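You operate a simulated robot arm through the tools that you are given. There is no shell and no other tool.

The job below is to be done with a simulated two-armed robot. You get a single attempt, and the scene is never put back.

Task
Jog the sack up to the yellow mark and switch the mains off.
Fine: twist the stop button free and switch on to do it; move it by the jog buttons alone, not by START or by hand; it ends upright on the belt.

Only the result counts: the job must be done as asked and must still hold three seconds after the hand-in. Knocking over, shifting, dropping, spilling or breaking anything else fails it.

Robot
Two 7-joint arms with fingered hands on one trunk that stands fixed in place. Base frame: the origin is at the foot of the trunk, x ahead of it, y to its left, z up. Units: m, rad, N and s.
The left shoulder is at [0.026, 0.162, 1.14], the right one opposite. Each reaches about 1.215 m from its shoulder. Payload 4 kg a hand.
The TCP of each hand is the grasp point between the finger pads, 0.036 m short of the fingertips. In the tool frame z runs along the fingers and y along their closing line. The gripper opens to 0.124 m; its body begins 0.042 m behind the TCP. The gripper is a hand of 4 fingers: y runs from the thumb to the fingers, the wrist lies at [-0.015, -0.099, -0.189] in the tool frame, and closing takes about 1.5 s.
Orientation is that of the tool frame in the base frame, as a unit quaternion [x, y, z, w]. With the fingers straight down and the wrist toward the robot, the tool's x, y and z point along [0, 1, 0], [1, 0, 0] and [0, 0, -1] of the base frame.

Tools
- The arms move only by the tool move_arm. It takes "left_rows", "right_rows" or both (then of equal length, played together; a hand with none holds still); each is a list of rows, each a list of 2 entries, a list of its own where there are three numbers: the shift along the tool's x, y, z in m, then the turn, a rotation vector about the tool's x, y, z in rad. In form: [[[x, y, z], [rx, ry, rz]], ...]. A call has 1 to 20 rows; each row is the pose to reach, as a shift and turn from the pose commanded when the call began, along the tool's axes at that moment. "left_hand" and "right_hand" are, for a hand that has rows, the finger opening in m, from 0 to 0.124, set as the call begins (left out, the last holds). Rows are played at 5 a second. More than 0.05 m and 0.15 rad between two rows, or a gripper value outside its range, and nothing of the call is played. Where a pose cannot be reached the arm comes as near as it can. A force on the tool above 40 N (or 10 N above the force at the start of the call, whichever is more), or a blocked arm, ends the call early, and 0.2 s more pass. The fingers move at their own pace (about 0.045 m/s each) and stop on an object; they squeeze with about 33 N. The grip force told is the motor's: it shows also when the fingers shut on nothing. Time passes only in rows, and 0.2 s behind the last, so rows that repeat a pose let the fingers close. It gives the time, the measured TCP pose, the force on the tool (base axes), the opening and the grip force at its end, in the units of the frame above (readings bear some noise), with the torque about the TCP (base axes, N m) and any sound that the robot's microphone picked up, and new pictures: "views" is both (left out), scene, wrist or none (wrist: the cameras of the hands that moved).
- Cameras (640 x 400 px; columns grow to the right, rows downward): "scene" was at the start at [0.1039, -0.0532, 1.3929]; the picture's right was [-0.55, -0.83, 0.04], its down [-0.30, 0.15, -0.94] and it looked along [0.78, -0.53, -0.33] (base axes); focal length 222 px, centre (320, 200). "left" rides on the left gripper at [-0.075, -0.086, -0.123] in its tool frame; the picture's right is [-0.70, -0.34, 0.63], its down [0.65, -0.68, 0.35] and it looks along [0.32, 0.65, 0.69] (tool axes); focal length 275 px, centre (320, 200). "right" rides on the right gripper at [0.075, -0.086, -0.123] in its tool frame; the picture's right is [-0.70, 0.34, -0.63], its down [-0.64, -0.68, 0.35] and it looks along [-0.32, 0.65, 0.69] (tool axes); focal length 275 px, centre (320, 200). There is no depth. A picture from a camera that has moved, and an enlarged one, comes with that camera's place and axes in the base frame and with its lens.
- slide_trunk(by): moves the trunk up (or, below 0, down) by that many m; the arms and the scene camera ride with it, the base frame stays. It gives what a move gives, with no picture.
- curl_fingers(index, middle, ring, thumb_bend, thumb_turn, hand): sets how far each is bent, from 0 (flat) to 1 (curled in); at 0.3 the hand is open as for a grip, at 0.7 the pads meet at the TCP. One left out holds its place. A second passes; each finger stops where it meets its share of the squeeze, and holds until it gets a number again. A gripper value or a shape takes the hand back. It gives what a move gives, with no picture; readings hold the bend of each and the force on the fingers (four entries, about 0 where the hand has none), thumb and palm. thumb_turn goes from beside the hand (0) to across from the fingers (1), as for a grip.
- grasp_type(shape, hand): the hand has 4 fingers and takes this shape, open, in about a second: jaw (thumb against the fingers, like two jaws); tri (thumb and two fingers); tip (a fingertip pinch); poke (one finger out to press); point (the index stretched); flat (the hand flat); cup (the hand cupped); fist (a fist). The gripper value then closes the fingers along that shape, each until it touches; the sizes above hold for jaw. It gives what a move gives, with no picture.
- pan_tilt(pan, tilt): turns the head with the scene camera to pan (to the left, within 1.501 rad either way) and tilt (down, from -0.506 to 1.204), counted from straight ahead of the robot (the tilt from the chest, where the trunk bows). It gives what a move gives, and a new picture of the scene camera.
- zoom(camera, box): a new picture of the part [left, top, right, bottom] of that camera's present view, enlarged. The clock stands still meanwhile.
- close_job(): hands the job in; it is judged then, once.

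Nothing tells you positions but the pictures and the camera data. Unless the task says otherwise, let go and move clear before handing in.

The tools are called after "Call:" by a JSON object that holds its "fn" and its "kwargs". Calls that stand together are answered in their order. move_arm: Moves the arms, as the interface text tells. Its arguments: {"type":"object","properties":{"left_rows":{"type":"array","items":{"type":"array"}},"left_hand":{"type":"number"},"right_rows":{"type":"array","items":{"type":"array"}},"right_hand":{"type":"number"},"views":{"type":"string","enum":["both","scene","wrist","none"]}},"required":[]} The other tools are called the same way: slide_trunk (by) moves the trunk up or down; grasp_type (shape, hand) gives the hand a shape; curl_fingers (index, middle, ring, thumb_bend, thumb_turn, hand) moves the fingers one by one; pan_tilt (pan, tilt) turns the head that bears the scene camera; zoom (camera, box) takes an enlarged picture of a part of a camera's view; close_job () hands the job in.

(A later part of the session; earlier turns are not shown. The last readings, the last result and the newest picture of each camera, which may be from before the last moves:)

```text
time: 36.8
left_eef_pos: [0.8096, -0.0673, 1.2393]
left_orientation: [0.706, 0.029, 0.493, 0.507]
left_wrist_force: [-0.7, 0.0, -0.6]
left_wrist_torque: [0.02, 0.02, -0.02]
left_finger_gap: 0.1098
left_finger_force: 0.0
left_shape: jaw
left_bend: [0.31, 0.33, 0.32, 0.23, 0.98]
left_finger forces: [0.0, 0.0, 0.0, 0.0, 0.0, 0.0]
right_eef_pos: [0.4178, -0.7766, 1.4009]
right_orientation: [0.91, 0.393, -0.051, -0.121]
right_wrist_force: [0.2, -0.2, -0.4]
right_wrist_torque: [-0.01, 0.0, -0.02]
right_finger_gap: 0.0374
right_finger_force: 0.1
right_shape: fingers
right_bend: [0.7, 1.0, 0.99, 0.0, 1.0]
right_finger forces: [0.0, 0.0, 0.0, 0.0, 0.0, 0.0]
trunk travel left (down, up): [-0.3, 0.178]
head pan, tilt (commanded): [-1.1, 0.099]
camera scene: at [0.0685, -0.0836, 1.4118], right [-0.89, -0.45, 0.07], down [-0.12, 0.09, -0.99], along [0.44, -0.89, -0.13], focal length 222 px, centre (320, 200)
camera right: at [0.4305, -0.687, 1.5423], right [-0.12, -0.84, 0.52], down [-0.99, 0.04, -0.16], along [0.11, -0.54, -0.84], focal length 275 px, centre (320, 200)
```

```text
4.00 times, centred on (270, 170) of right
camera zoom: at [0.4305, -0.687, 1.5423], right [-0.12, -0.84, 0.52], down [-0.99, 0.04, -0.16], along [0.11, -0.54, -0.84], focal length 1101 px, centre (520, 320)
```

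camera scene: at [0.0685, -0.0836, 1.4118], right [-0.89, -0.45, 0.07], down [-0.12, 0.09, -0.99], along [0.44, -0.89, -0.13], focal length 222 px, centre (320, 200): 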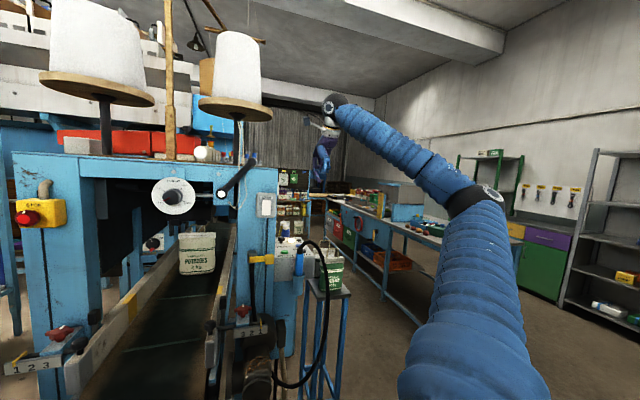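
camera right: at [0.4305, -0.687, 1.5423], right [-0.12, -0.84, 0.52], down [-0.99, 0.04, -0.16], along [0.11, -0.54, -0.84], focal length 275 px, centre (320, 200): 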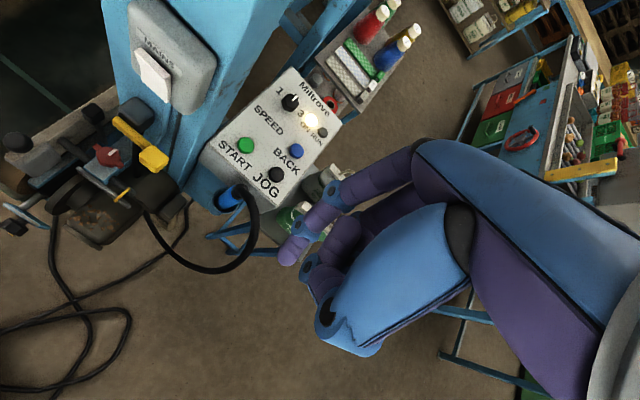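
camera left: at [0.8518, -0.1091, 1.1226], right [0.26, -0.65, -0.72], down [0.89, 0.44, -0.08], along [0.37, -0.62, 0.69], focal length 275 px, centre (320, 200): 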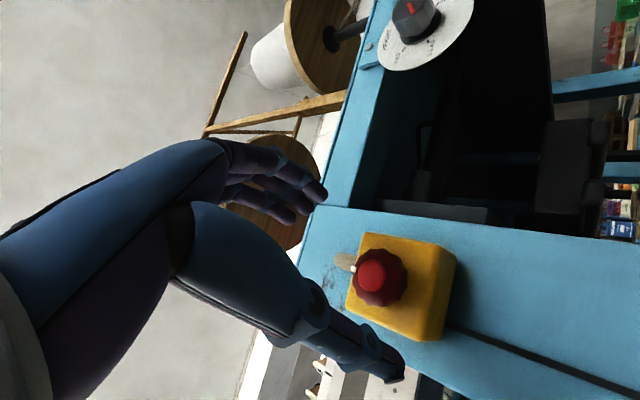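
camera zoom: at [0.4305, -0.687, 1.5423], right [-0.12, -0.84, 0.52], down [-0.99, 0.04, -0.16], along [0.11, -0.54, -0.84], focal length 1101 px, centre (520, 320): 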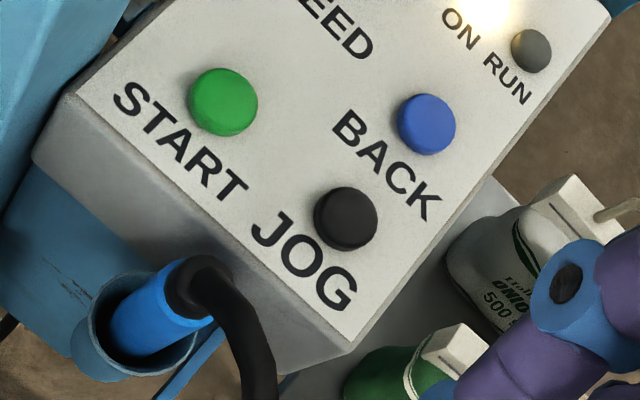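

JOG is at about (0.554, -0.913) with its top near z = 1.047. I move over it at height, then descend to about 12 cm above contact.

Call:
{"fn": "move_arm", "kwargs": {"right_rows": [[[-0.0021, 0.0385, -0.0104], [0, 0, 0]], [[-0.0042, 0.077, -0.0208], [0, 0, 0]], [[-0.0063, 0.1155, -0.0312], [0, 0, 0]], [[-0.0084, 0.154, -0.0416], [0, 0, 0]], [[-0.0105, 0.1926, -0.0519], [0, 0, 0]], [[-0.0105, 0.203, -0.0133], [0, 0, 0]], [[-0.0105, 0.2134, 0.0253], [0, 0, 0]], [[-0.0105, 0.2238, 0.0639], [0, 0, 0]], [[-0.0105, 0.2343, 0.1025], [0, 0, 0]], [[-0.0105, 0.2447, 0.1411], [0, 0, 0]], [[-0.0105, 0.2447, 0.1411], [0, 0, 0]]], "views": "both"}}

Call:
{"fn": "zoom", "kwargs": {"camera": "right", "box": [160, 100, 416, 300]}}

Call:
{"fn": "zoom", "kwargs": {"camera": "scene", "box": [240, 180, 360, 300]}}

```text
time: 39.2
left_eef_pos: [0.8103, -0.0668, 1.2382]
left_orientation: [0.706, 0.03, 0.493, 0.507]
left_wrist_force: [0.2, -0.1, 0.0]
left_wrist_torque: [0.0, 0.02, -0.01]
left_finger_gap: 0.1098
left_finger_force: 0.1
left_shape: jaw
left_bend: [0.31, 0.33, 0.32, 0.23, 0.98]
left_finger forces: [0.0, 0.0, 0.0, 0.1, 0.0, 0.0]
right_eef_pos: [0.5568, -0.9237, 1.2005]
right_orientation: [0.91, 0.393, -0.052, -0.119]
right_wrist_force: [0.6, 0.7, -0.1]
right_wrist_torque: [0.02, -0.01, 0.02]
right_finger_gap: 0.0376
right_finger_force: 0.2
right_shape: fingers
right_bend: [0.7, 1.0, 0.99, 0.0, 1.0]
right_finger forces: [0.0, 0.1, 0.0, 0.1, 0.0, 0.1]
trunk travel left (down, up): [-0.3, 0.178]
head pan, tilt (commanded): [-1.1, 0.099]
camera scene: at [0.0689, -0.0828, 1.4119], right [-0.89, -0.45, 0.07], down [-0.12, 0.09, -0.99], along [0.44, -0.89, -0.13], focal length 222 px, centre (320, 200)
camera right: at [0.5693, -0.8323, 1.3417], right [-0.12, -0.84, 0.53], down [-0.99, 0.04, -0.16], along [0.11, -0.54, -0.84], focal length 275 px, centre (320, 200)
```

scene: 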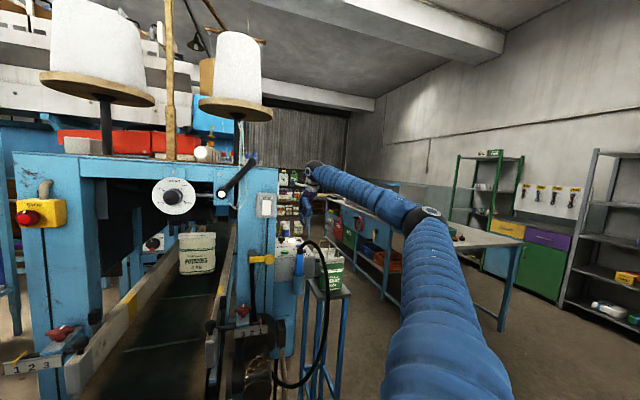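
right: 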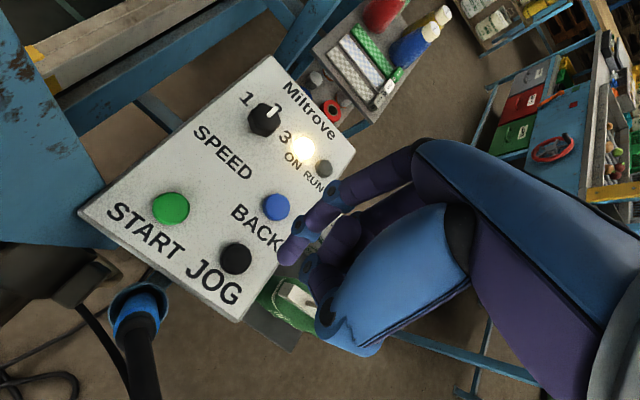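

```text
2.00 times, centred on (288, 200) of right
camera zoom: at [0.5693, -0.8323, 1.3417], right [-0.12, -0.84, 0.53], down [-0.99, 0.04, -0.16], along [0.11, -0.54, -0.84], focal length 551 px, centre (384, 200)
```

zoom: 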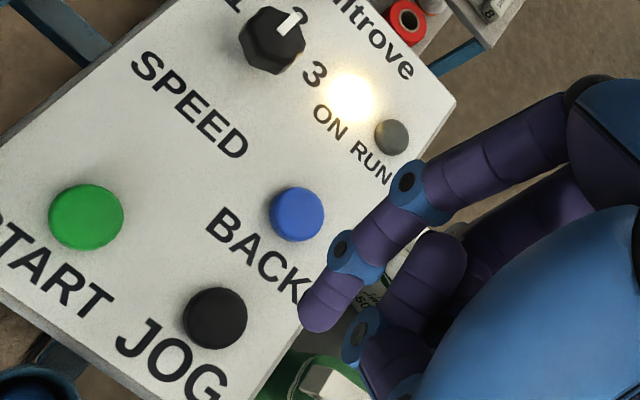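

```text
3.33 times, centred on (300, 240) of scene
camera zoom: at [0.0689, -0.0828, 1.4119], right [-0.89, -0.45, 0.07], down [-0.12, 0.09, -0.99], along [0.44, -0.89, -0.13], focal length 742 px, centre (387, 67)
```

zoom: 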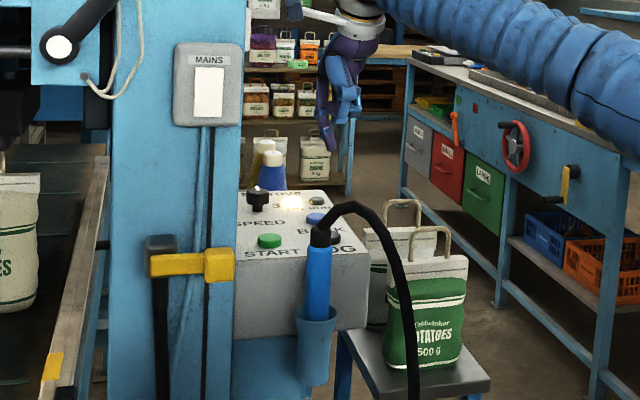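

Fingertip to JOG comes out at ~118 mm straight down. I set the head to watch the sack and the marks, then descend to about 12 mm above the button.

Call:
{"fn": "pan_tilt", "kwargs": {"pan": -0.6, "tilt": 0.35}}

Call:
{"fn": "move_arm", "kwargs": {"right_rows": [[[0.001, 0.0089, 0.0344], [0, 0, 0]], [[0.002, 0.0178, 0.0689], [0, 0, 0]], [[0.003, 0.0237, 0.0918], [0, 0, 0]], [[0.003, 0.0266, 0.1033], [0, 0, 0]], [[0.003, 0.0266, 0.1033], [0, 0, 0]]], "views": "both"}}

Call:
{"fn": "zoom", "kwargs": {"camera": "right", "box": [160, 160, 416, 320]}}

Call:
{"fn": "zoom", "kwargs": {"camera": "scene", "box": [240, 140, 400, 240]}}

Call:
{"fn": "zoom", "kwargs": {"camera": "scene", "box": [370, 130, 480, 230]}}

```text
time: 40.2
left_eef_pos: [0.8098, -0.0681, 1.2387]
left_orientation: [0.707, 0.029, 0.492, 0.508]
left_wrist_force: [0.5, 0.0, -0.4]
left_wrist_torque: [0.01, -0.02, 0.0]
left_finger_gap: 0.11
left_finger_force: 0.1
left_shape: jaw
left_bend: [0.31, 0.33, 0.32, 0.23, 0.98]
left_finger forces: [0.0, 0.0, 0.1, 0.0, 0.0, 0.1]
right_eef_pos: [0.5552, -0.924, 1.2002]
right_orientation: [0.91, 0.393, -0.052, -0.12]
right_wrist_force: [-0.4, 0.1, -1.0]
right_wrist_torque: [0.0, -0.01, 0.02]
right_finger_gap: 0.0376
right_finger_force: 0.0
right_shape: fingers
right_bend: [0.7, 1.0, 0.99, 0.0, 1.0]
right_finger forces: [0.0, 0.0, 0.1, 0.1, 0.0, 0.0]
trunk travel left (down, up): [-0.3, 0.178]
head pan, tilt (commanded): [-0.6, 0.351]
camera scene: at [0.1023, -0.0541, 1.3858], right [-0.56, -0.82, 0.04], down [-0.35, 0.19, -0.91], along [0.75, -0.53, -0.4], focal length 222 px, centre (320, 200)
```

scene: 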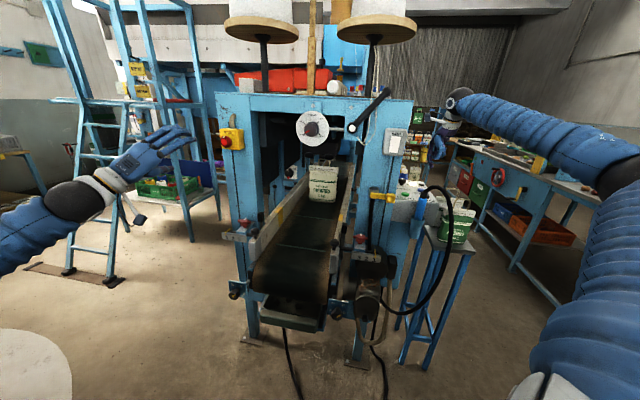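

```text
time: 41.4
left_eef_pos: [0.8104, -0.0681, 1.2393]
left_orientation: [0.707, 0.029, 0.493, 0.507]
left_wrist_force: [-1.1, 0.0, 0.0]
left_wrist_torque: [-0.03, -0.04, 0.0]
left_finger_gap: 0.1099
left_finger_force: 0.0
left_shape: jaw
left_bend: [0.31, 0.33, 0.32, 0.23, 0.98]
left_finger forces: [0.1, 0.1, 0.0, 0.1, 0.0, 0.0]
right_eef_pos: [0.5586, -0.9182, 1.0949]
right_orientation: [0.91, 0.393, -0.052, -0.12]
right_wrist_force: [0.4, 0.1, 0.2]
right_wrist_torque: [-0.03, -0.04, 0.02]
right_finger_gap: 0.0374
right_finger_force: 0.1
right_shape: fingers
right_bend: [0.7, 1.0, 0.99, 0.0, 1.0]
right_finger forces: [0.0, 0.0, 0.0, 0.0, 0.0, 0.0]
trunk travel left (down, up): [-0.3, 0.178]
head pan, tilt (commanded): [-0.6, 0.351]
camera scene: at [0.1023, -0.054, 1.3858], right [-0.56, -0.83, 0.04], down [-0.36, 0.19, -0.91], along [0.75, -0.53, -0.4], focal length 222 px, centre (320, 200)
camera right: at [0.5718, -0.8273, 1.2353], right [-0.12, -0.84, 0.52], down [-0.99, 0.04, -0.16], along [0.11, -0.54, -0.84], focal length 275 px, centre (320, 200)
```

scene: 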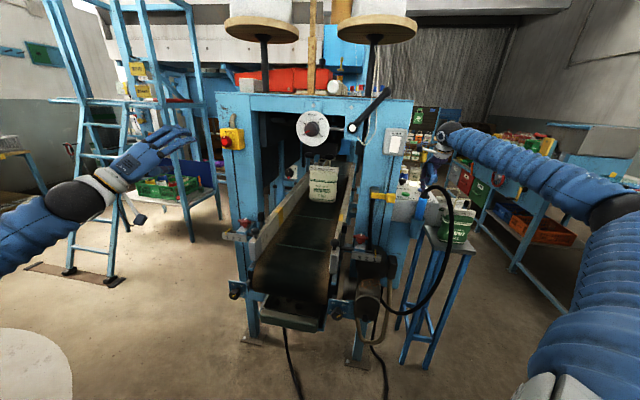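
right: 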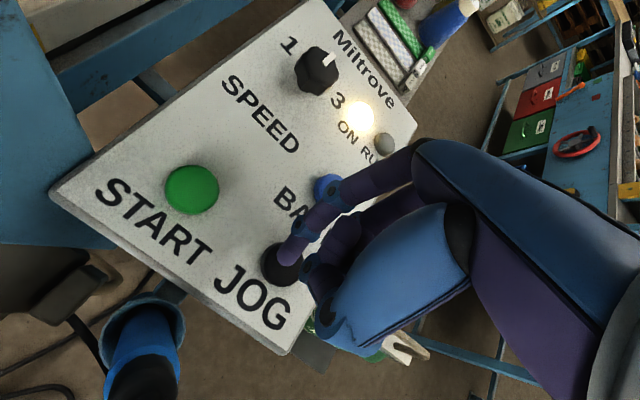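

```text
2.50 times, centred on (288, 240) of right
camera zoom: at [0.5718, -0.8273, 1.2353], right [-0.12, -0.84, 0.52], down [-0.99, 0.04, -0.16], along [0.11, -0.54, -0.84], focal length 688 px, centre (400, 100)
```

zoom: 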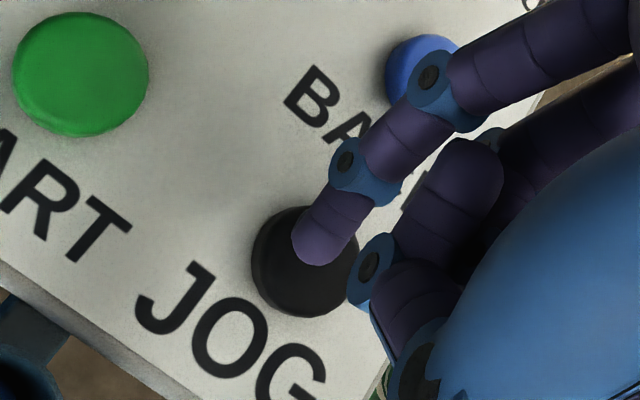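

```text
4.00 times, centred on (320, 190) of scene
camera zoom: at [0.1023, -0.054, 1.3858], right [-0.56, -0.83, 0.04], down [-0.36, 0.19, -0.91], along [0.75, -0.53, -0.4], focal length 890 px, centre (320, 240)
```

zoom: 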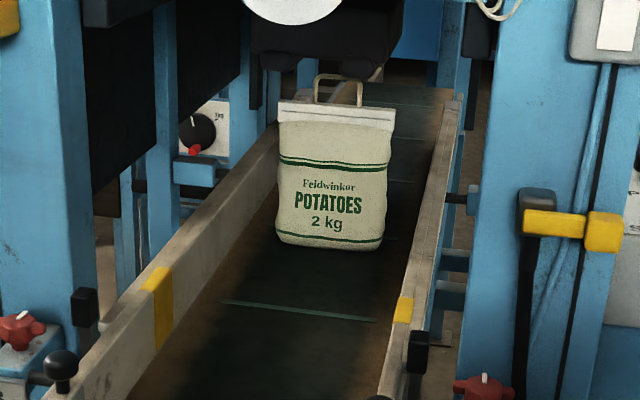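

```text
4.00 times, centred on (425, 180) of scene
camera zoom: at [0.1023, -0.054, 1.3858], right [-0.56, -0.83, 0.04], down [-0.36, 0.19, -0.91], along [0.75, -0.53, -0.4], focal length 890 px, centre (-100, 280)
```

zoom: 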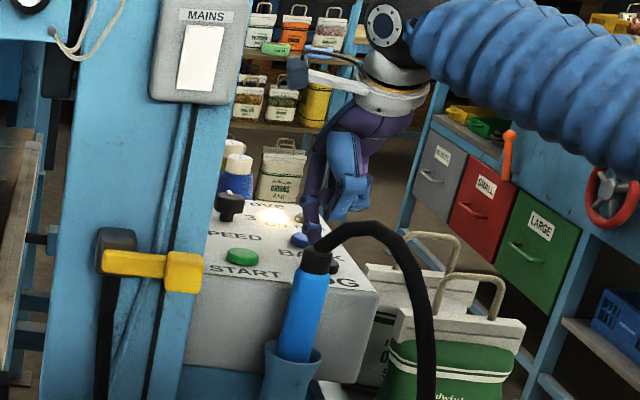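

The fingertip is right over JOG, ~12 mm above it. I press down gently in small steps and watch the sack and RUN lamp.

Call:
{"fn": "move_arm", "kwargs": {"right_rows": [[[-0.002, 0.0015, 0.0065], [0, 0, 0]], [[-0.003, 0.002, 0.0115], [0, 0, 0]], [[-0.003, 0.0025, 0.014], [0, 0, 0]]], "views": "both"}}

Call:
{"fn": "zoom", "kwargs": {"camera": "scene", "box": [240, 140, 400, 240]}}

Call:
{"fn": "zoom", "kwargs": {"camera": "right", "box": [200, 80, 456, 320]}}

```text
time: 42.2
left_eef_pos: [0.8106, -0.0677, 1.2389]
left_orientation: [0.707, 0.029, 0.492, 0.508]
left_wrist_force: [-0.7, 0.3, 0.1]
left_wrist_torque: [0.02, 0.01, 0.02]
left_finger_gap: 0.1099
left_finger_force: 0.1
left_shape: jaw
left_bend: [0.31, 0.33, 0.32, 0.23, 0.98]
left_finger forces: [0.0, 0.0, 0.0, 0.1, 0.0, 0.0]
right_eef_pos: [0.5552, -0.9194, 1.0811]
right_orientation: [0.91, 0.393, -0.051, -0.119]
right_wrist_force: [1.2, -1.3, 4.8]
right_wrist_torque: [0.02, -0.05, 0.0]
right_finger_gap: 0.0368
right_finger_force: 2.3
right_shape: fingers
right_bend: [0.7, 1.0, 0.99, 0.0, 1.0]
right_finger forces: [4.1, 0.0, 0.1, 0.0, 0.0, 0.0]
trunk travel left (down, up): [-0.3, 0.178]
head pan, tilt (commanded): [-0.6, 0.351]
heard: click
camera scene: at [0.1022, -0.0539, 1.3858], right [-0.56, -0.83, 0.04], down [-0.36, 0.19, -0.91], along [0.75, -0.53, -0.4], focal length 222 px, centre (320, 200)
camera right: at [0.5678, -0.8296, 1.2216], right [-0.12, -0.84, 0.53], down [-0.99, 0.04, -0.16], along [0.11, -0.54, -0.84], focal length 275 px, centre (320, 200)
```

scene: 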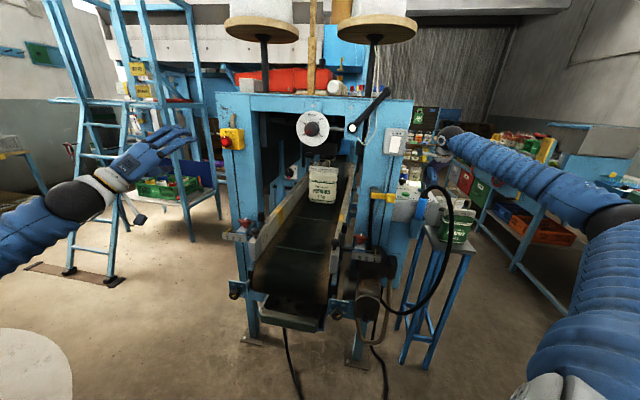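
right: 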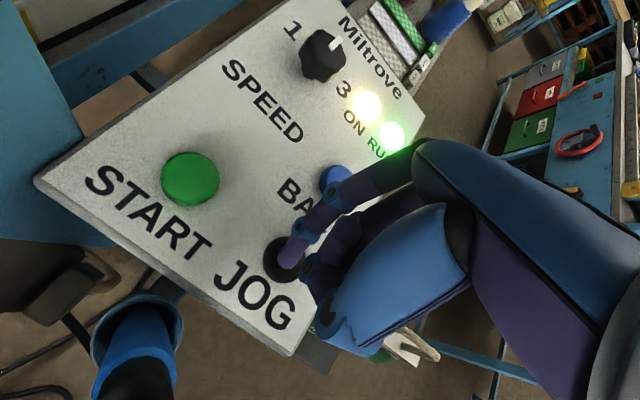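

```text
4.00 times, centred on (320, 190) of scene
camera zoom: at [0.1022, -0.0539, 1.3858], right [-0.56, -0.83, 0.04], down [-0.36, 0.19, -0.91], along [0.75, -0.53, -0.4], focal length 890 px, centre (320, 240)
```

zoom: 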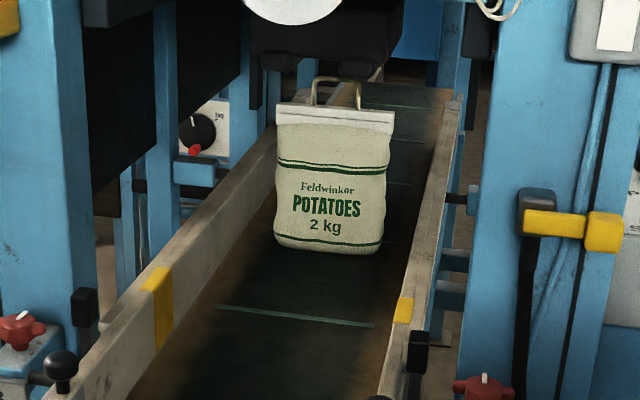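

```text
1.67 times, centred on (328, 200) of right
camera zoom: at [0.5678, -0.8296, 1.2216], right [-0.12, -0.84, 0.53], down [-0.99, 0.04, -0.16], along [0.11, -0.54, -0.84], focal length 459 px, centre (307, 200)
```

zoom: 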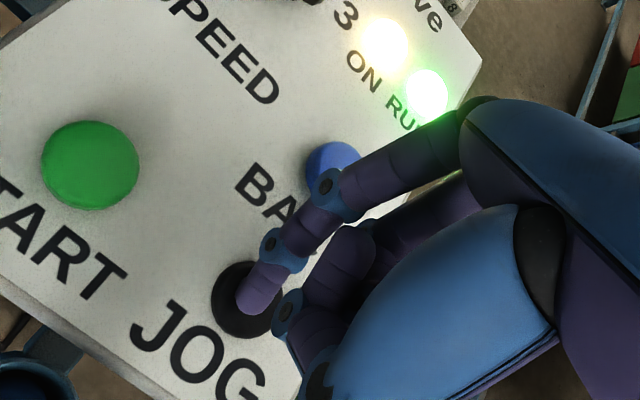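

A click was heard, the RUN lamp lit and the sack began moving toward the marks. I hold the button about a second to gauge the speed.

Call:
{"fn": "move_arm", "kwargs": {"right_rows": [[[0, 0, 0], [0, 0, 0]], [[0, 0, 0], [0, 0, 0]], [[0, 0, 0], [0, 0, 0]], [[0, 0, 0], [0, 0, 0]]], "views": "none"}}

Call:
{"fn": "zoom", "kwargs": {"camera": "scene", "box": [240, 140, 400, 240]}}

```text
time: 43.2
left_eef_pos: [0.8096, -0.0675, 1.2371]
left_orientation: [0.707, 0.029, 0.492, 0.508]
left_wrist_force: [-0.8, -0.5, -1.4]
left_wrist_torque: [0.03, 0.0, -0.02]
left_finger_gap: 0.1098
left_finger_force: 0.1
left_shape: jaw
left_bend: [0.31, 0.33, 0.32, 0.23, 0.98]
left_finger forces: [0.1, 0.0, 0.1, 0.0, 0.0, 0.1]
right_eef_pos: [0.5552, -0.9191, 1.079]
right_orientation: [0.91, 0.393, -0.051, -0.12]
right_wrist_force: [1.0, -1.3, 5.3]
right_wrist_torque: [0.04, -0.04, -0.04]
right_finger_gap: 0.0364
right_finger_force: 2.3
right_shape: fingers
right_bend: [0.7, 1.0, 0.99, 0.0, 1.0]
right_finger forces: [4.8, 0.0, 0.0, 0.0, 0.0, 0.0]
trunk travel left (down, up): [-0.3, 0.178]
head pan, tilt (commanded): [-0.6, 0.351]
```

```text
4.00 times, centred on (320, 190) of scene
camera zoom: at [0.1022, -0.0539, 1.3858], right [-0.56, -0.83, 0.04], down [-0.36, 0.19, -0.91], along [0.75, -0.53, -0.4], focal length 890 px, centre (320, 240)
```

zoom: 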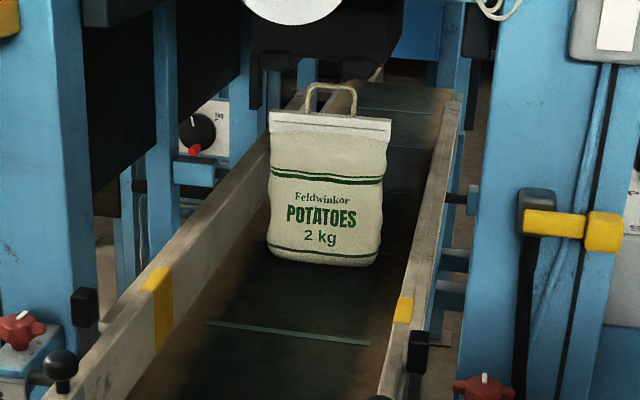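

The sack moves about 15 px/s in this view. I stop time to measure the marks in detail before going on.

Call:
{"fn": "zoom", "kwargs": {"camera": "scene", "box": [256, 190, 304, 240]}}

Call:
{"fn": "zoom", "kwargs": {"camera": "scene", "box": [320, 190, 368, 240]}}

Call:
{"fn": "zoom", "kwargs": {"camera": "scene", "box": [295, 160, 355, 220]}}

Call:
{"fn": "zoom", "kwargs": {"camera": "left", "box": [0, 0, 640, 400]}}

```text
8.00 times, centred on (280, 215) of scene
camera zoom: at [0.1022, -0.0539, 1.3858], right [-0.56, -0.83, 0.04], down [-0.36, 0.19, -0.91], along [0.75, -0.53, -0.4], focal length 1780 px, centre (640, 80)
```

zoom: 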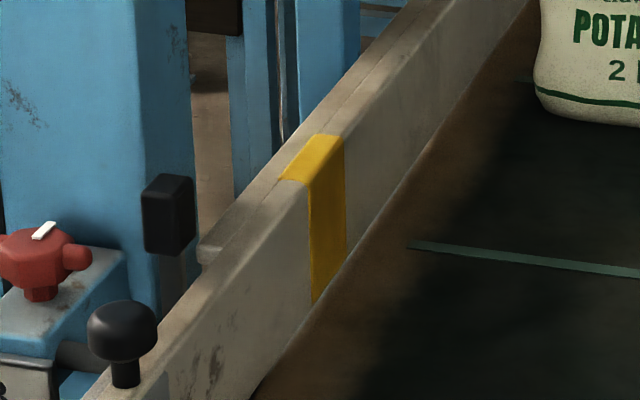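

```text
8.00 times, centred on (344, 215) of scene
camera zoom: at [0.1022, -0.0539, 1.3858], right [-0.56, -0.83, 0.04], down [-0.36, 0.19, -0.91], along [0.75, -0.53, -0.4], focal length 1780 px, centre (128, 80)
```

zoom: 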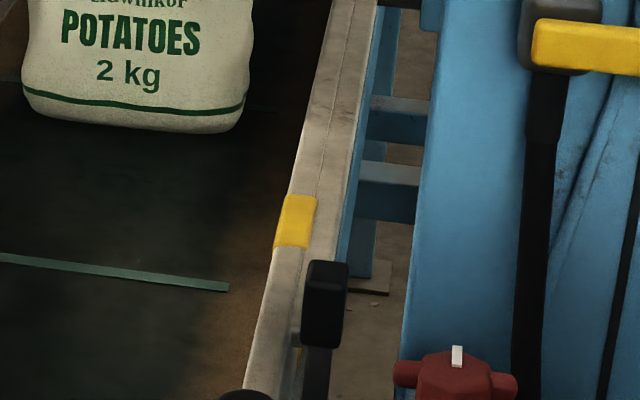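

```text
6.67 times, centred on (325, 190) of scene
camera zoom: at [0.1022, -0.0539, 1.3858], right [-0.56, -0.83, 0.04], down [-0.36, 0.19, -0.91], along [0.75, -0.53, -0.4], focal length 1483 px, centre (287, 267)
```

zoom: 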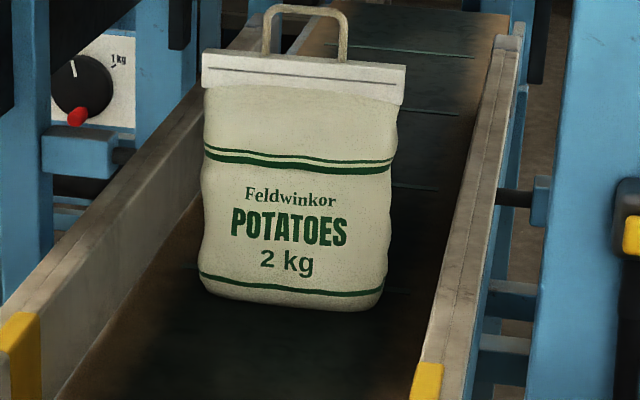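

```text
1.00 times, centred on (320, 200) of left (not enlarged: the box is as wide or as high as the picture)
camera zoom: at [0.7229, 0.0179, 1.123], right [0.26, -0.65, -0.72], down [0.89, 0.44, -0.08], along [0.37, -0.62, 0.69], focal length 275 px, centre (320, 200)
```

zoom: 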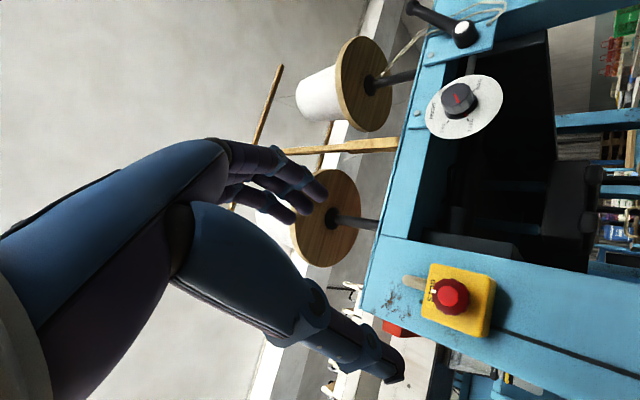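

The mark bands span about 1.06–1.13 m along the belt axis, the sack's front foot is at ~1.38, moving ~0.05 m/s. I hold JOG for 3 s more, leaving margin, and re-check.

Call:
{"fn": "move_arm", "kwargs": {"right_rows": [[[0, 0, 0], [0, 0, 0]], [[0, 0, 0], [0, 0, 0]], [[0, 0, 0], [0, 0, 0]], [[0, 0, 0], [0, 0, 0]], [[0, 0, 0], [0, 0, 0]], [[0, 0, 0], [0, 0, 0]], [[0, 0, 0], [0, 0, 0]], [[0, 0, 0], [0, 0, 0]], [[0, 0, 0], [0, 0, 0]], [[0, 0, 0], [0, 0, 0]], [[0, 0, 0], [0, 0, 0]], [[0, 0, 0], [0, 0, 0]], [[0, 0, 0], [0, 0, 0]], [[0, 0, 0], [0, 0, 0]]], "views": "none"}}

Call:
{"fn": "zoom", "kwargs": {"camera": "scene", "box": [240, 140, 400, 240]}}

```text
time: 46.2
left_eef_pos: [0.809, -0.0684, 1.2384]
left_orientation: [0.706, 0.029, 0.493, 0.507]
left_wrist_force: [0.0, 0.5, -0.3]
left_wrist_torque: [0.01, -0.05, 0.0]
left_finger_gap: 0.1099
left_finger_force: 0.0
left_shape: jaw
left_bend: [0.31, 0.33, 0.32, 0.23, 0.98]
left_finger forces: [0.0, 0.0, 0.0, 0.0, 0.0, 0.0]
right_eef_pos: [0.5549, -0.9196, 1.0803]
right_orientation: [0.91, 0.393, -0.052, -0.119]
right_wrist_force: [1.1, -0.2, 5.1]
right_wrist_torque: [0.02, -0.02, -0.02]
right_finger_gap: 0.0364
right_finger_force: 2.9
right_shape: fingers
right_bend: [0.7, 1.0, 0.99, 0.0, 1.0]
right_finger forces: [4.6, 0.0, 0.1, 0.2, 0.0, 0.1]
trunk travel left (down, up): [-0.3, 0.178]
head pan, tilt (commanded): [-0.6, 0.351]
```

```text
4.00 times, centred on (320, 190) of scene
camera zoom: at [0.1022, -0.0539, 1.3858], right [-0.56, -0.83, 0.04], down [-0.36, 0.19, -0.91], along [0.75, -0.53, -0.4], focal length 890 px, centre (320, 240)
```

zoom: 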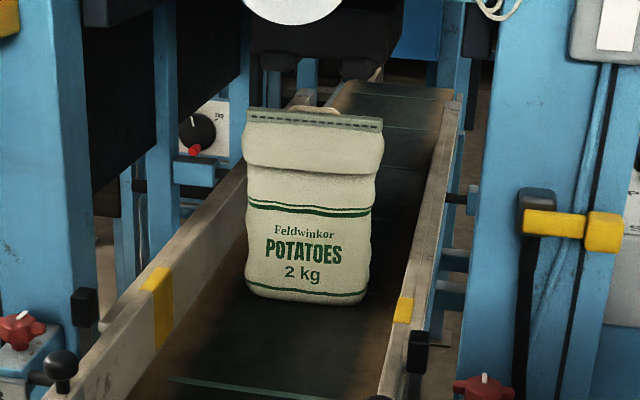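

The sack has come forward ~0.125 m in 3 s and remains upright (its top now shows a stitched, folded strip). About 0.18 m remains; I hold 2.4 s more.

Call:
{"fn": "move_arm", "kwargs": {"right_rows": [[[0, 0, 0], [0, 0, 0]], [[0, 0, 0], [0, 0, 0]], [[0, 0, 0], [0, 0, 0]], [[0, 0, 0], [0, 0, 0]], [[0, 0, 0], [0, 0, 0]], [[0, 0, 0], [0, 0, 0]], [[0, 0, 0], [0, 0, 0]], [[0, 0, 0], [0, 0, 0]], [[0, 0, 0], [0, 0, 0]], [[0, 0, 0], [0, 0, 0]], [[0, 0, 0], [0, 0, 0]]], "views": "none"}}

Call:
{"fn": "zoom", "kwargs": {"camera": "scene", "box": [240, 140, 400, 240]}}

```text
time: 48.6
left_eef_pos: [0.8099, -0.0675, 1.2393]
left_orientation: [0.707, 0.029, 0.492, 0.508]
left_wrist_force: [-0.2, 0.0, 0.2]
left_wrist_torque: [0.03, -0.01, 0.0]
left_finger_gap: 0.11
left_finger_force: 0.0
left_shape: jaw
left_bend: [0.31, 0.33, 0.32, 0.23, 0.98]
left_finger forces: [0.0, 0.1, 0.0, 0.0, 0.0, 0.1]
right_eef_pos: [0.5553, -0.9199, 1.0786]
right_orientation: [0.91, 0.394, -0.052, -0.12]
right_wrist_force: [1.3, -0.3, 4.6]
right_wrist_torque: [0.03, -0.02, 0.01]
right_finger_gap: 0.0365
right_finger_force: 2.1
right_shape: fingers
right_bend: [0.7, 1.0, 0.99, 0.0, 1.0]
right_finger forces: [4.6, 0.0, 0.0, 0.0, 0.1, 0.1]
trunk travel left (down, up): [-0.3, 0.178]
head pan, tilt (commanded): [-0.6, 0.351]
```

```text
4.00 times, centred on (320, 190) of scene
camera zoom: at [0.1022, -0.0539, 1.3858], right [-0.56, -0.83, 0.04], down [-0.36, 0.19, -0.91], along [0.75, -0.53, -0.4], focal length 890 px, centre (320, 240)
```

zoom: 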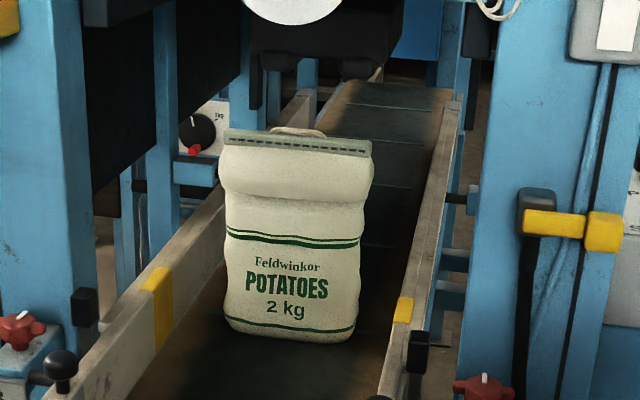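

The sack's front foot is now at the far edge of the marks. I hold 0.6 s more and then lift the finger to let the belt stop, and inspect.

Call:
{"fn": "move_arm", "kwargs": {"right_rows": [[[0, 0, 0], [0, 0, 0]], [[0, 0, 0], [0, 0, 0]], [[0, 0, 0], [0, 0, 0]], [[0, -0.003, -0.0115], [0, 0, 0]], [[0, -0.004, -0.015], [0, 0, 0]]], "views": "both"}}

Call:
{"fn": "zoom", "kwargs": {"camera": "scene", "box": [240, 140, 400, 240]}}

Call:
{"fn": "zoom", "kwargs": {"camera": "scene", "box": [270, 180, 366, 240]}}

```text
time: 49.8
left_eef_pos: [0.8106, -0.0678, 1.238]
left_orientation: [0.707, 0.029, 0.492, 0.508]
left_wrist_force: [0.0, 0.5, 0.5]
left_wrist_torque: [-0.02, 0.02, 0.01]
left_finger_gap: 0.1098
left_finger_force: 0.0
left_shape: jaw
left_bend: [0.31, 0.33, 0.32, 0.23, 0.98]
left_finger forces: [0.0, 0.0, 0.0, 0.0, 0.1, 0.0]
right_eef_pos: [0.5551, -0.922, 1.095]
right_orientation: [0.91, 0.393, -0.052, -0.119]
right_wrist_force: [0.7, -0.1, -0.3]
right_wrist_torque: [-0.01, 0.02, 0.0]
right_finger_gap: 0.0374
right_finger_force: 0.0
right_shape: fingers
right_bend: [0.7, 1.0, 0.99, 0.0, 1.0]
right_finger forces: [0.0, 0.0, 0.0, 0.1, 0.0, 0.0]
trunk travel left (down, up): [-0.3, 0.178]
head pan, tilt (commanded): [-0.6, 0.351]
camera scene: at [0.1024, -0.0544, 1.3857], right [-0.56, -0.83, 0.04], down [-0.36, 0.19, -0.91], along [0.75, -0.53, -0.4], focal length 222 px, centre (320, 200)
camera right: at [0.5681, -0.8309, 1.2364], right [-0.12, -0.84, 0.52], down [-0.99, 0.04, -0.16], along [0.11, -0.54, -0.84], focal length 275 px, centre (320, 200)
```

scene: 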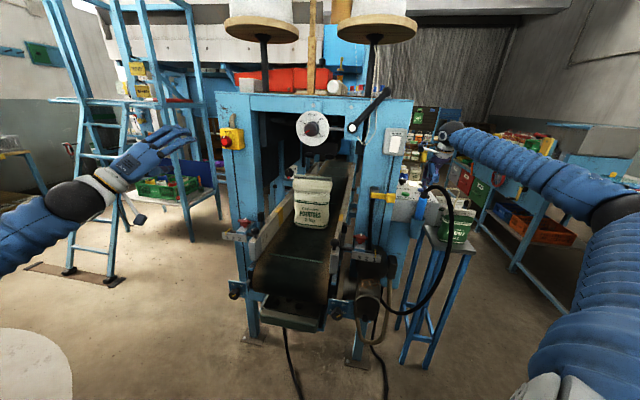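
right: 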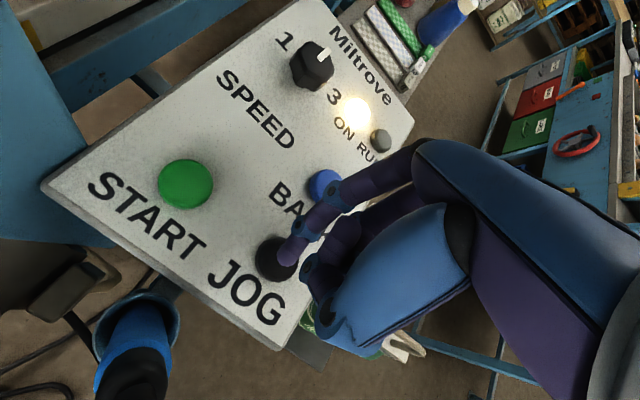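

```text
4.00 times, centred on (320, 190) of scene
camera zoom: at [0.1024, -0.0544, 1.3857], right [-0.56, -0.83, 0.04], down [-0.36, 0.19, -0.91], along [0.75, -0.53, -0.4], focal length 890 px, centre (320, 240)
```

zoom: 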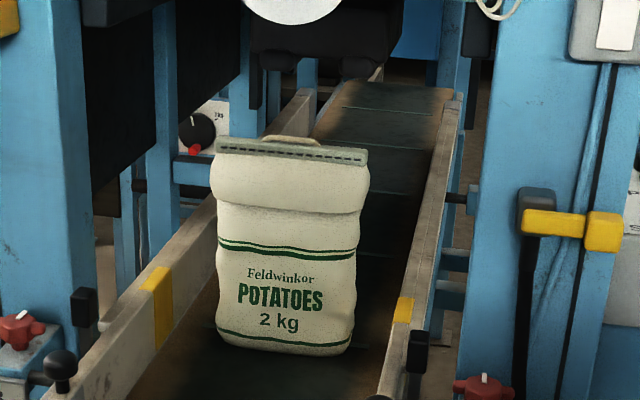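

```text
6.67 times, centred on (318, 210) of scene
camera zoom: at [0.1024, -0.0544, 1.3857], right [-0.56, -0.83, 0.04], down [-0.36, 0.19, -0.91], along [0.75, -0.53, -0.4], focal length 1483 px, centre (333, 133)
```

zoom: 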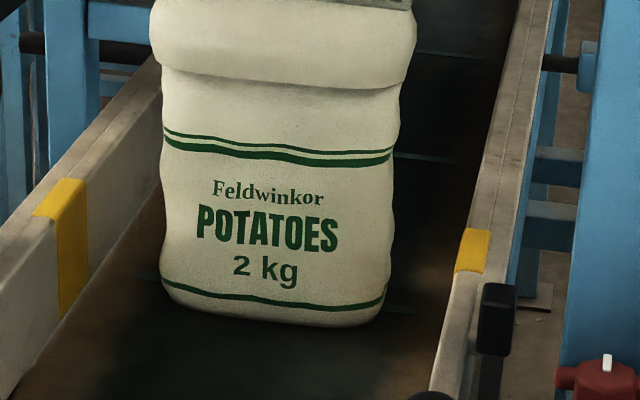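

The belt stopped with the sack's front foot about mid-mark (RUN off, ON lit). Before deciding on any fine jog, I bring the left hand's camera over to view the sack and marks from the left side.

Call:
{"fn": "move_arm", "kwargs": {"left_rows": [[[-0.0019, 0.0108, 0.007], [0.1182, -0.0591, -0.0346]], [[-0.0038, 0.0215, 0.014], [0.2365, -0.1182, -0.0692]], [[-0.0057, 0.0323, 0.021], [0.3547, -0.1772, -0.1038]], [[-0.0076, 0.0431, 0.028], [0.4729, -0.2363, -0.1384]], [[-0.0095, 0.0538, 0.035], [0.5912, -0.2954, -0.173]], [[-0.0115, 0.0646, 0.042], [0.7094, -0.3545, -0.2076]], [[-0.0134, 0.0754, 0.0491], [0.8276, -0.4135, -0.2421]], [[-0.0153, 0.0861, 0.0561], [0.9459, -0.4726, -0.2767]], [[-0.0172, 0.0969, 0.0631], [1.0641, -0.5317, -0.3113]], [[-0.0191, 0.1077, 0.0701], [1.1823, -0.5908, -0.3459]], [[-0.021, 0.1184, 0.0771], [1.3006, -0.6498, -0.3805]], [[-0.0229, 0.1292, 0.0841], [1.4188, -0.7089, -0.4151]], [[-0.0229, 0.1292, 0.0841], [1.4188, -0.7089, -0.4151]]], "views": "wrist"}}

```text
time: 52.6
left_eef_pos: [0.8051, -0.1781, 1.3186]
left_orientation: [0.951, 0.308, 0.011, 0.015]
left_wrist_force: [0.0, 0.6, 0.8]
left_wrist_torque: [-0.06, -0.05, 0.01]
left_finger_gap: 0.1098
left_finger_force: 0.0
left_shape: jaw
left_bend: [0.31, 0.32, 0.32, 0.23, 0.98]
left_finger forces: [0.1, 0.1, 0.0, 0.0, 0.1, 0.1]
left hand out of reach, approached as far as the arm can: row 10, 11, 12, 13
right_eef_pos: [0.5554, -0.9168, 1.1012]
right_orientation: [0.91, 0.393, -0.051, -0.119]
right_wrist_force: [0.1, 0.6, 1.2]
right_wrist_torque: [-0.03, 0.02, 0.0]
right_finger_gap: 0.0373
right_finger_force: 0.2
right_shape: fingers
right_bend: [0.7, 1.0, 0.99, 0.0, 1.0]
right_finger forces: [0.0, 0.0, 0.1, 0.0, 0.0, 0.0]
trunk travel left (down, up): [-0.3, 0.178]
head pan, tilt (commanded): [-0.6, 0.351]
camera left: at [0.6912, -0.1512, 1.4365], right [-0.74, -0.15, -0.65], down [0.13, 0.92, -0.36], along [0.66, -0.35, -0.67], focal length 275 px, centre (320, 200)
```

left: 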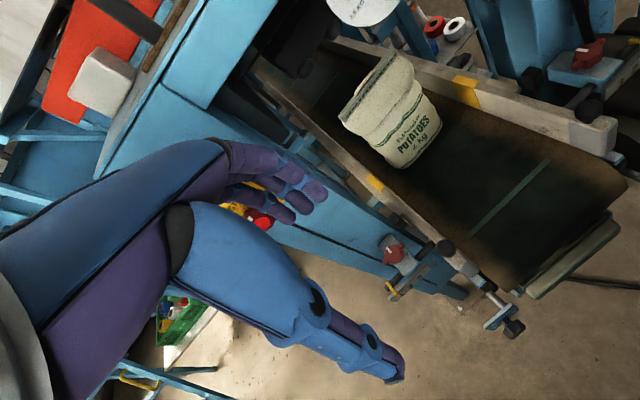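

That gives a good oblique view of the sack and both marks. I zoom in.

Call:
{"fn": "zoom", "kwargs": {"camera": "left", "box": [320, 40, 500, 220]}}

Call:
{"fn": "zoom", "kwargs": {"camera": "left", "box": [350, 60, 510, 200]}}

Call:
{"fn": "zoom", "kwargs": {"camera": "scene", "box": [280, 170, 360, 240]}}

```text
2.22 times, centred on (410, 130) of left
camera zoom: at [0.6912, -0.1512, 1.4365], right [-0.74, -0.15, -0.65], down [0.13, 0.92, -0.36], along [0.66, -0.35, -0.67], focal length 612 px, centre (120, 356)
```

zoom: 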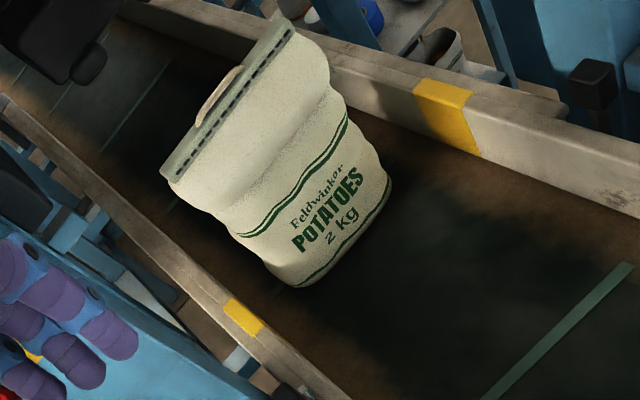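

```text
2.86 times, centred on (430, 130) of left
camera zoom: at [0.6912, -0.1512, 1.4365], right [-0.74, -0.15, -0.65], down [0.13, 0.92, -0.36], along [0.66, -0.35, -0.67], focal length 786 px, centre (6, 400)
```

zoom: 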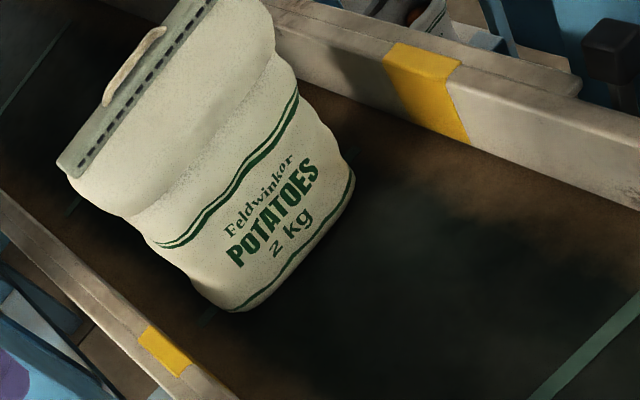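

```text
5.71 times, centred on (320, 205) of scene
camera zoom: at [0.101, -0.0497, 1.3863], right [-0.56, -0.83, 0.05], down [-0.35, 0.19, -0.92], along [0.75, -0.53, -0.4], focal length 1271 px, centre (320, 171)
```

zoom: 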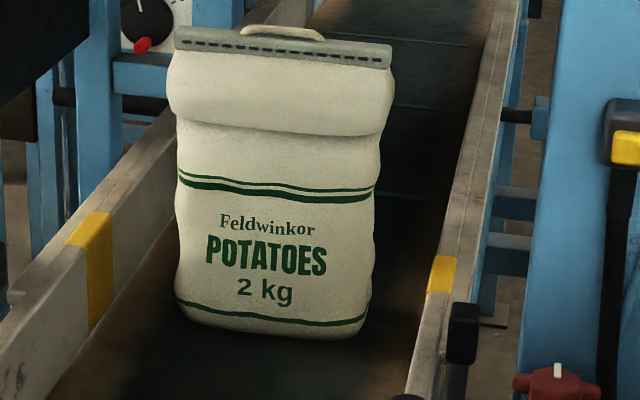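

The two views disagree by ~2 cm, so I'll triangulate belt stripe ends and tape corners in both views for an accurate comparison.

Call:
{"fn": "zoom", "kwargs": {"camera": "scene", "box": [256, 190, 352, 250]}}

Call:
{"fn": "zoom", "kwargs": {"camera": "left", "box": [400, 60, 496, 120]}}

Call:
{"fn": "zoom", "kwargs": {"camera": "left", "box": [360, 130, 456, 190]}}

Call:
{"fn": "zoom", "kwargs": {"camera": "left", "box": [450, 130, 610, 250]}}

Call:
{"fn": "zoom", "kwargs": {"camera": "scene", "box": [250, 220, 346, 280]}}

```text
6.67 times, centred on (304, 220) of scene
camera zoom: at [0.101, -0.0497, 1.3863], right [-0.56, -0.83, 0.05], down [-0.35, 0.19, -0.92], along [0.75, -0.53, -0.4], focal length 1483 px, centre (427, 67)
```

zoom: 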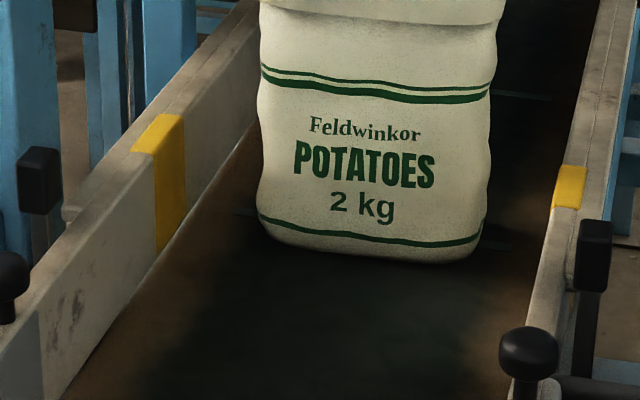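

```text
6.67 times, centred on (448, 90) of left
camera zoom: at [0.6912, -0.1512, 1.4365], right [-0.74, -0.15, -0.65], down [0.13, 0.92, -0.36], along [0.66, -0.35, -0.67], focal length 1835 px, centre (-533, 933)
```

zoom: 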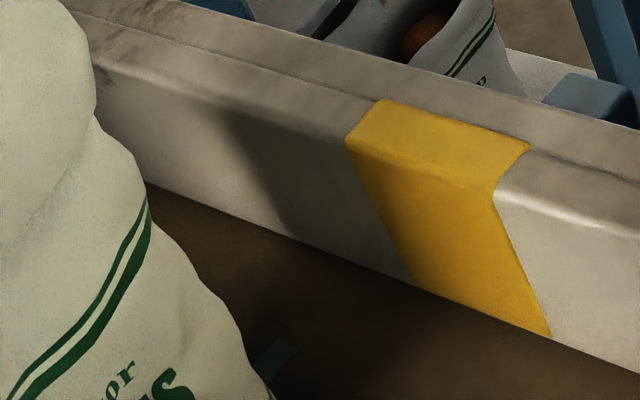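

```text
6.67 times, centred on (408, 160) of left
camera zoom: at [0.6912, -0.1512, 1.4365], right [-0.74, -0.15, -0.65], down [0.13, 0.92, -0.36], along [0.66, -0.35, -0.67], focal length 1835 px, centre (-267, 467)
```

zoom: 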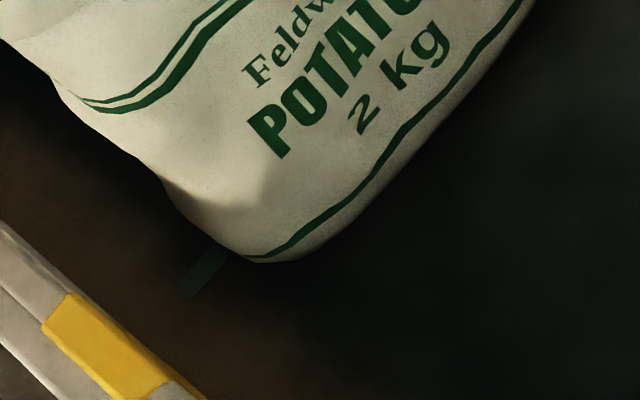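

```text
3.33 times, centred on (530, 190) of left
camera zoom: at [0.6912, -0.1512, 1.4365], right [-0.74, -0.15, -0.65], down [0.13, 0.92, -0.36], along [0.66, -0.35, -0.67], focal length 918 px, centre (-380, 233)
```

zoom: 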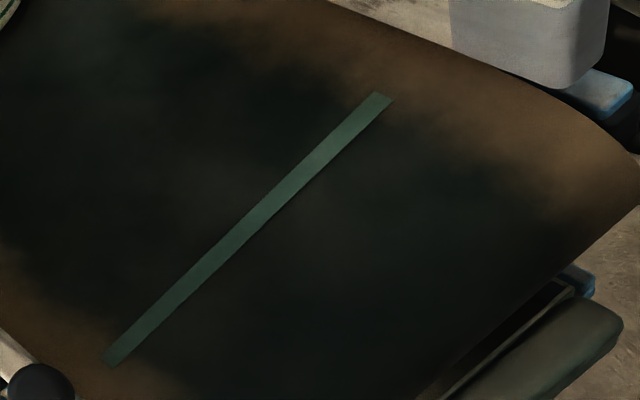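

```text
6.67 times, centred on (298, 250) of scene
camera zoom: at [0.101, -0.0497, 1.3863], right [-0.56, -0.83, 0.05], down [-0.35, 0.19, -0.92], along [0.75, -0.53, -0.4], focal length 1483 px, centre (467, -133)
```

zoom: 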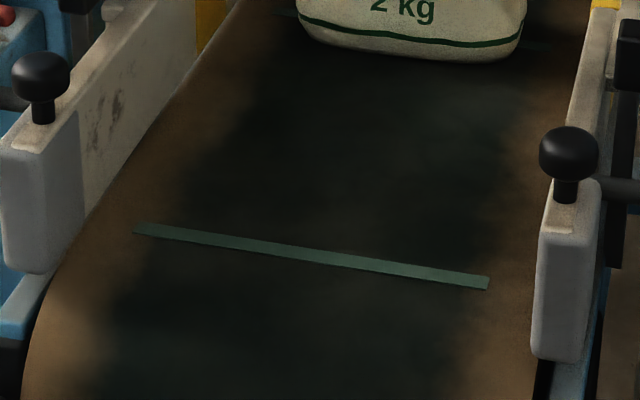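

Careful triangulation shows the belt is lower than I assumed: the marks span 1.050–1.118 m along the belt, the sack's front foot is at ~1.117 and its centre at ~1.167. It needs about 0.058 m more so that it sits at the mark; I give a short jog press and re-measure.

Call:
{"fn": "move_arm", "kwargs": {"right_rows": [[[-0.003, 0.006, 0.01], [0, 0, 0]], [[-0.0036, 0.008, 0.018], [0, 0, 0]], [[-0.0036, 0.009, 0.0205], [0, 0, 0]], [[-0.0036, 0.009, 0.0205], [0, 0, 0]], [[-0.002, 0.003, 0.005], [0, 0, 0]], [[0, 0, 0], [0, 0, 0]]], "views": "wrist"}}

Call:
{"fn": "zoom", "kwargs": {"camera": "left", "box": [350, 60, 510, 200]}}

Call:
{"fn": "zoom", "kwargs": {"camera": "scene", "box": [256, 190, 352, 250]}}

```text
time: 54.0
left_eef_pos: [0.8041, -0.1845, 1.3163]
left_orientation: [0.952, 0.307, 0.01, 0.013]
left_wrist_force: [0.4, -0.2, -0.1]
left_wrist_torque: [0.01, 0.01, 0.01]
left_finger_gap: 0.1102
left_finger_force: 0.1
left_shape: jaw
left_bend: [0.31, 0.32, 0.32, 0.23, 0.98]
left_finger forces: [0.0, 0.0, 0.0, 0.1, 0.0, 0.0]
right_eef_pos: [0.5551, -0.9215, 1.096]
right_orientation: [0.91, 0.392, -0.053, -0.12]
right_wrist_force: [-0.9, 0.2, -0.2]
right_wrist_torque: [0.01, -0.03, -0.02]
right_finger_gap: 0.037
right_finger_force: 0.0
right_shape: fingers
right_bend: [0.7, 1.0, 0.99, 0.0, 1.0]
right_finger forces: [0.0, 0.1, 0.1, 0.0, 0.0, 0.0]
trunk travel left (down, up): [-0.3, 0.178]
head pan, tilt (commanded): [-0.6, 0.351]
heard: click
camera right: at [0.5683, -0.831, 1.2367], right [-0.12, -0.84, 0.52], down [-0.99, 0.04, -0.16], along [0.11, -0.54, -0.84], focal length 275 px, centre (320, 200)
```

right: 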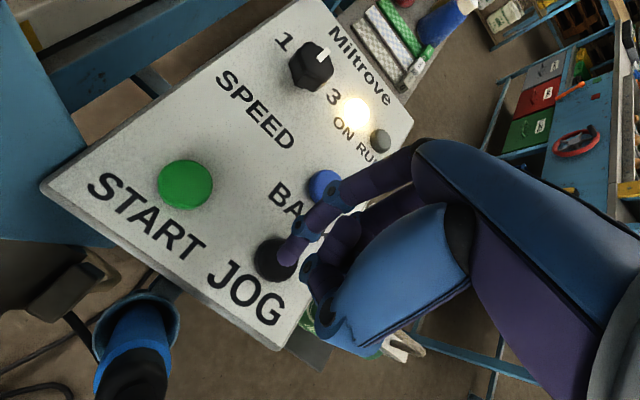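

```text
2.86 times, centred on (430, 130) of left
camera zoom: at [0.692, -0.1572, 1.4337], right [-0.74, -0.14, -0.65], down [0.13, 0.92, -0.36], along [0.65, -0.35, -0.67], focal length 786 px, centre (6, 400)
```

zoom: 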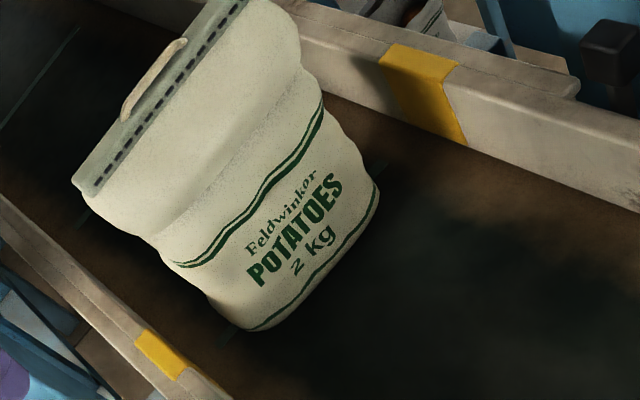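

```text
6.67 times, centred on (304, 220) of scene
camera zoom: at [0.1022, -0.0543, 1.3857], right [-0.56, -0.83, 0.04], down [-0.36, 0.19, -0.91], along [0.75, -0.53, -0.4], focal length 1483 px, centre (427, 67)
```

zoom: 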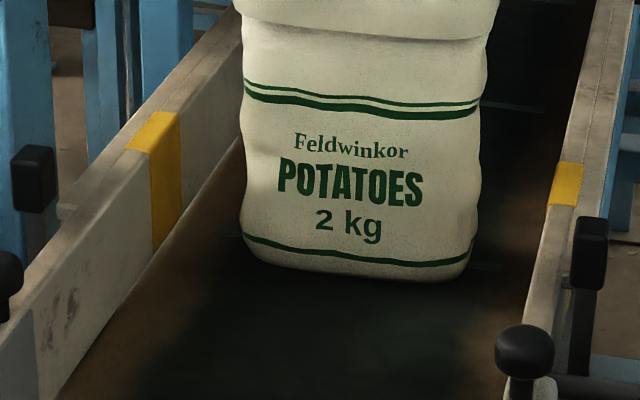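

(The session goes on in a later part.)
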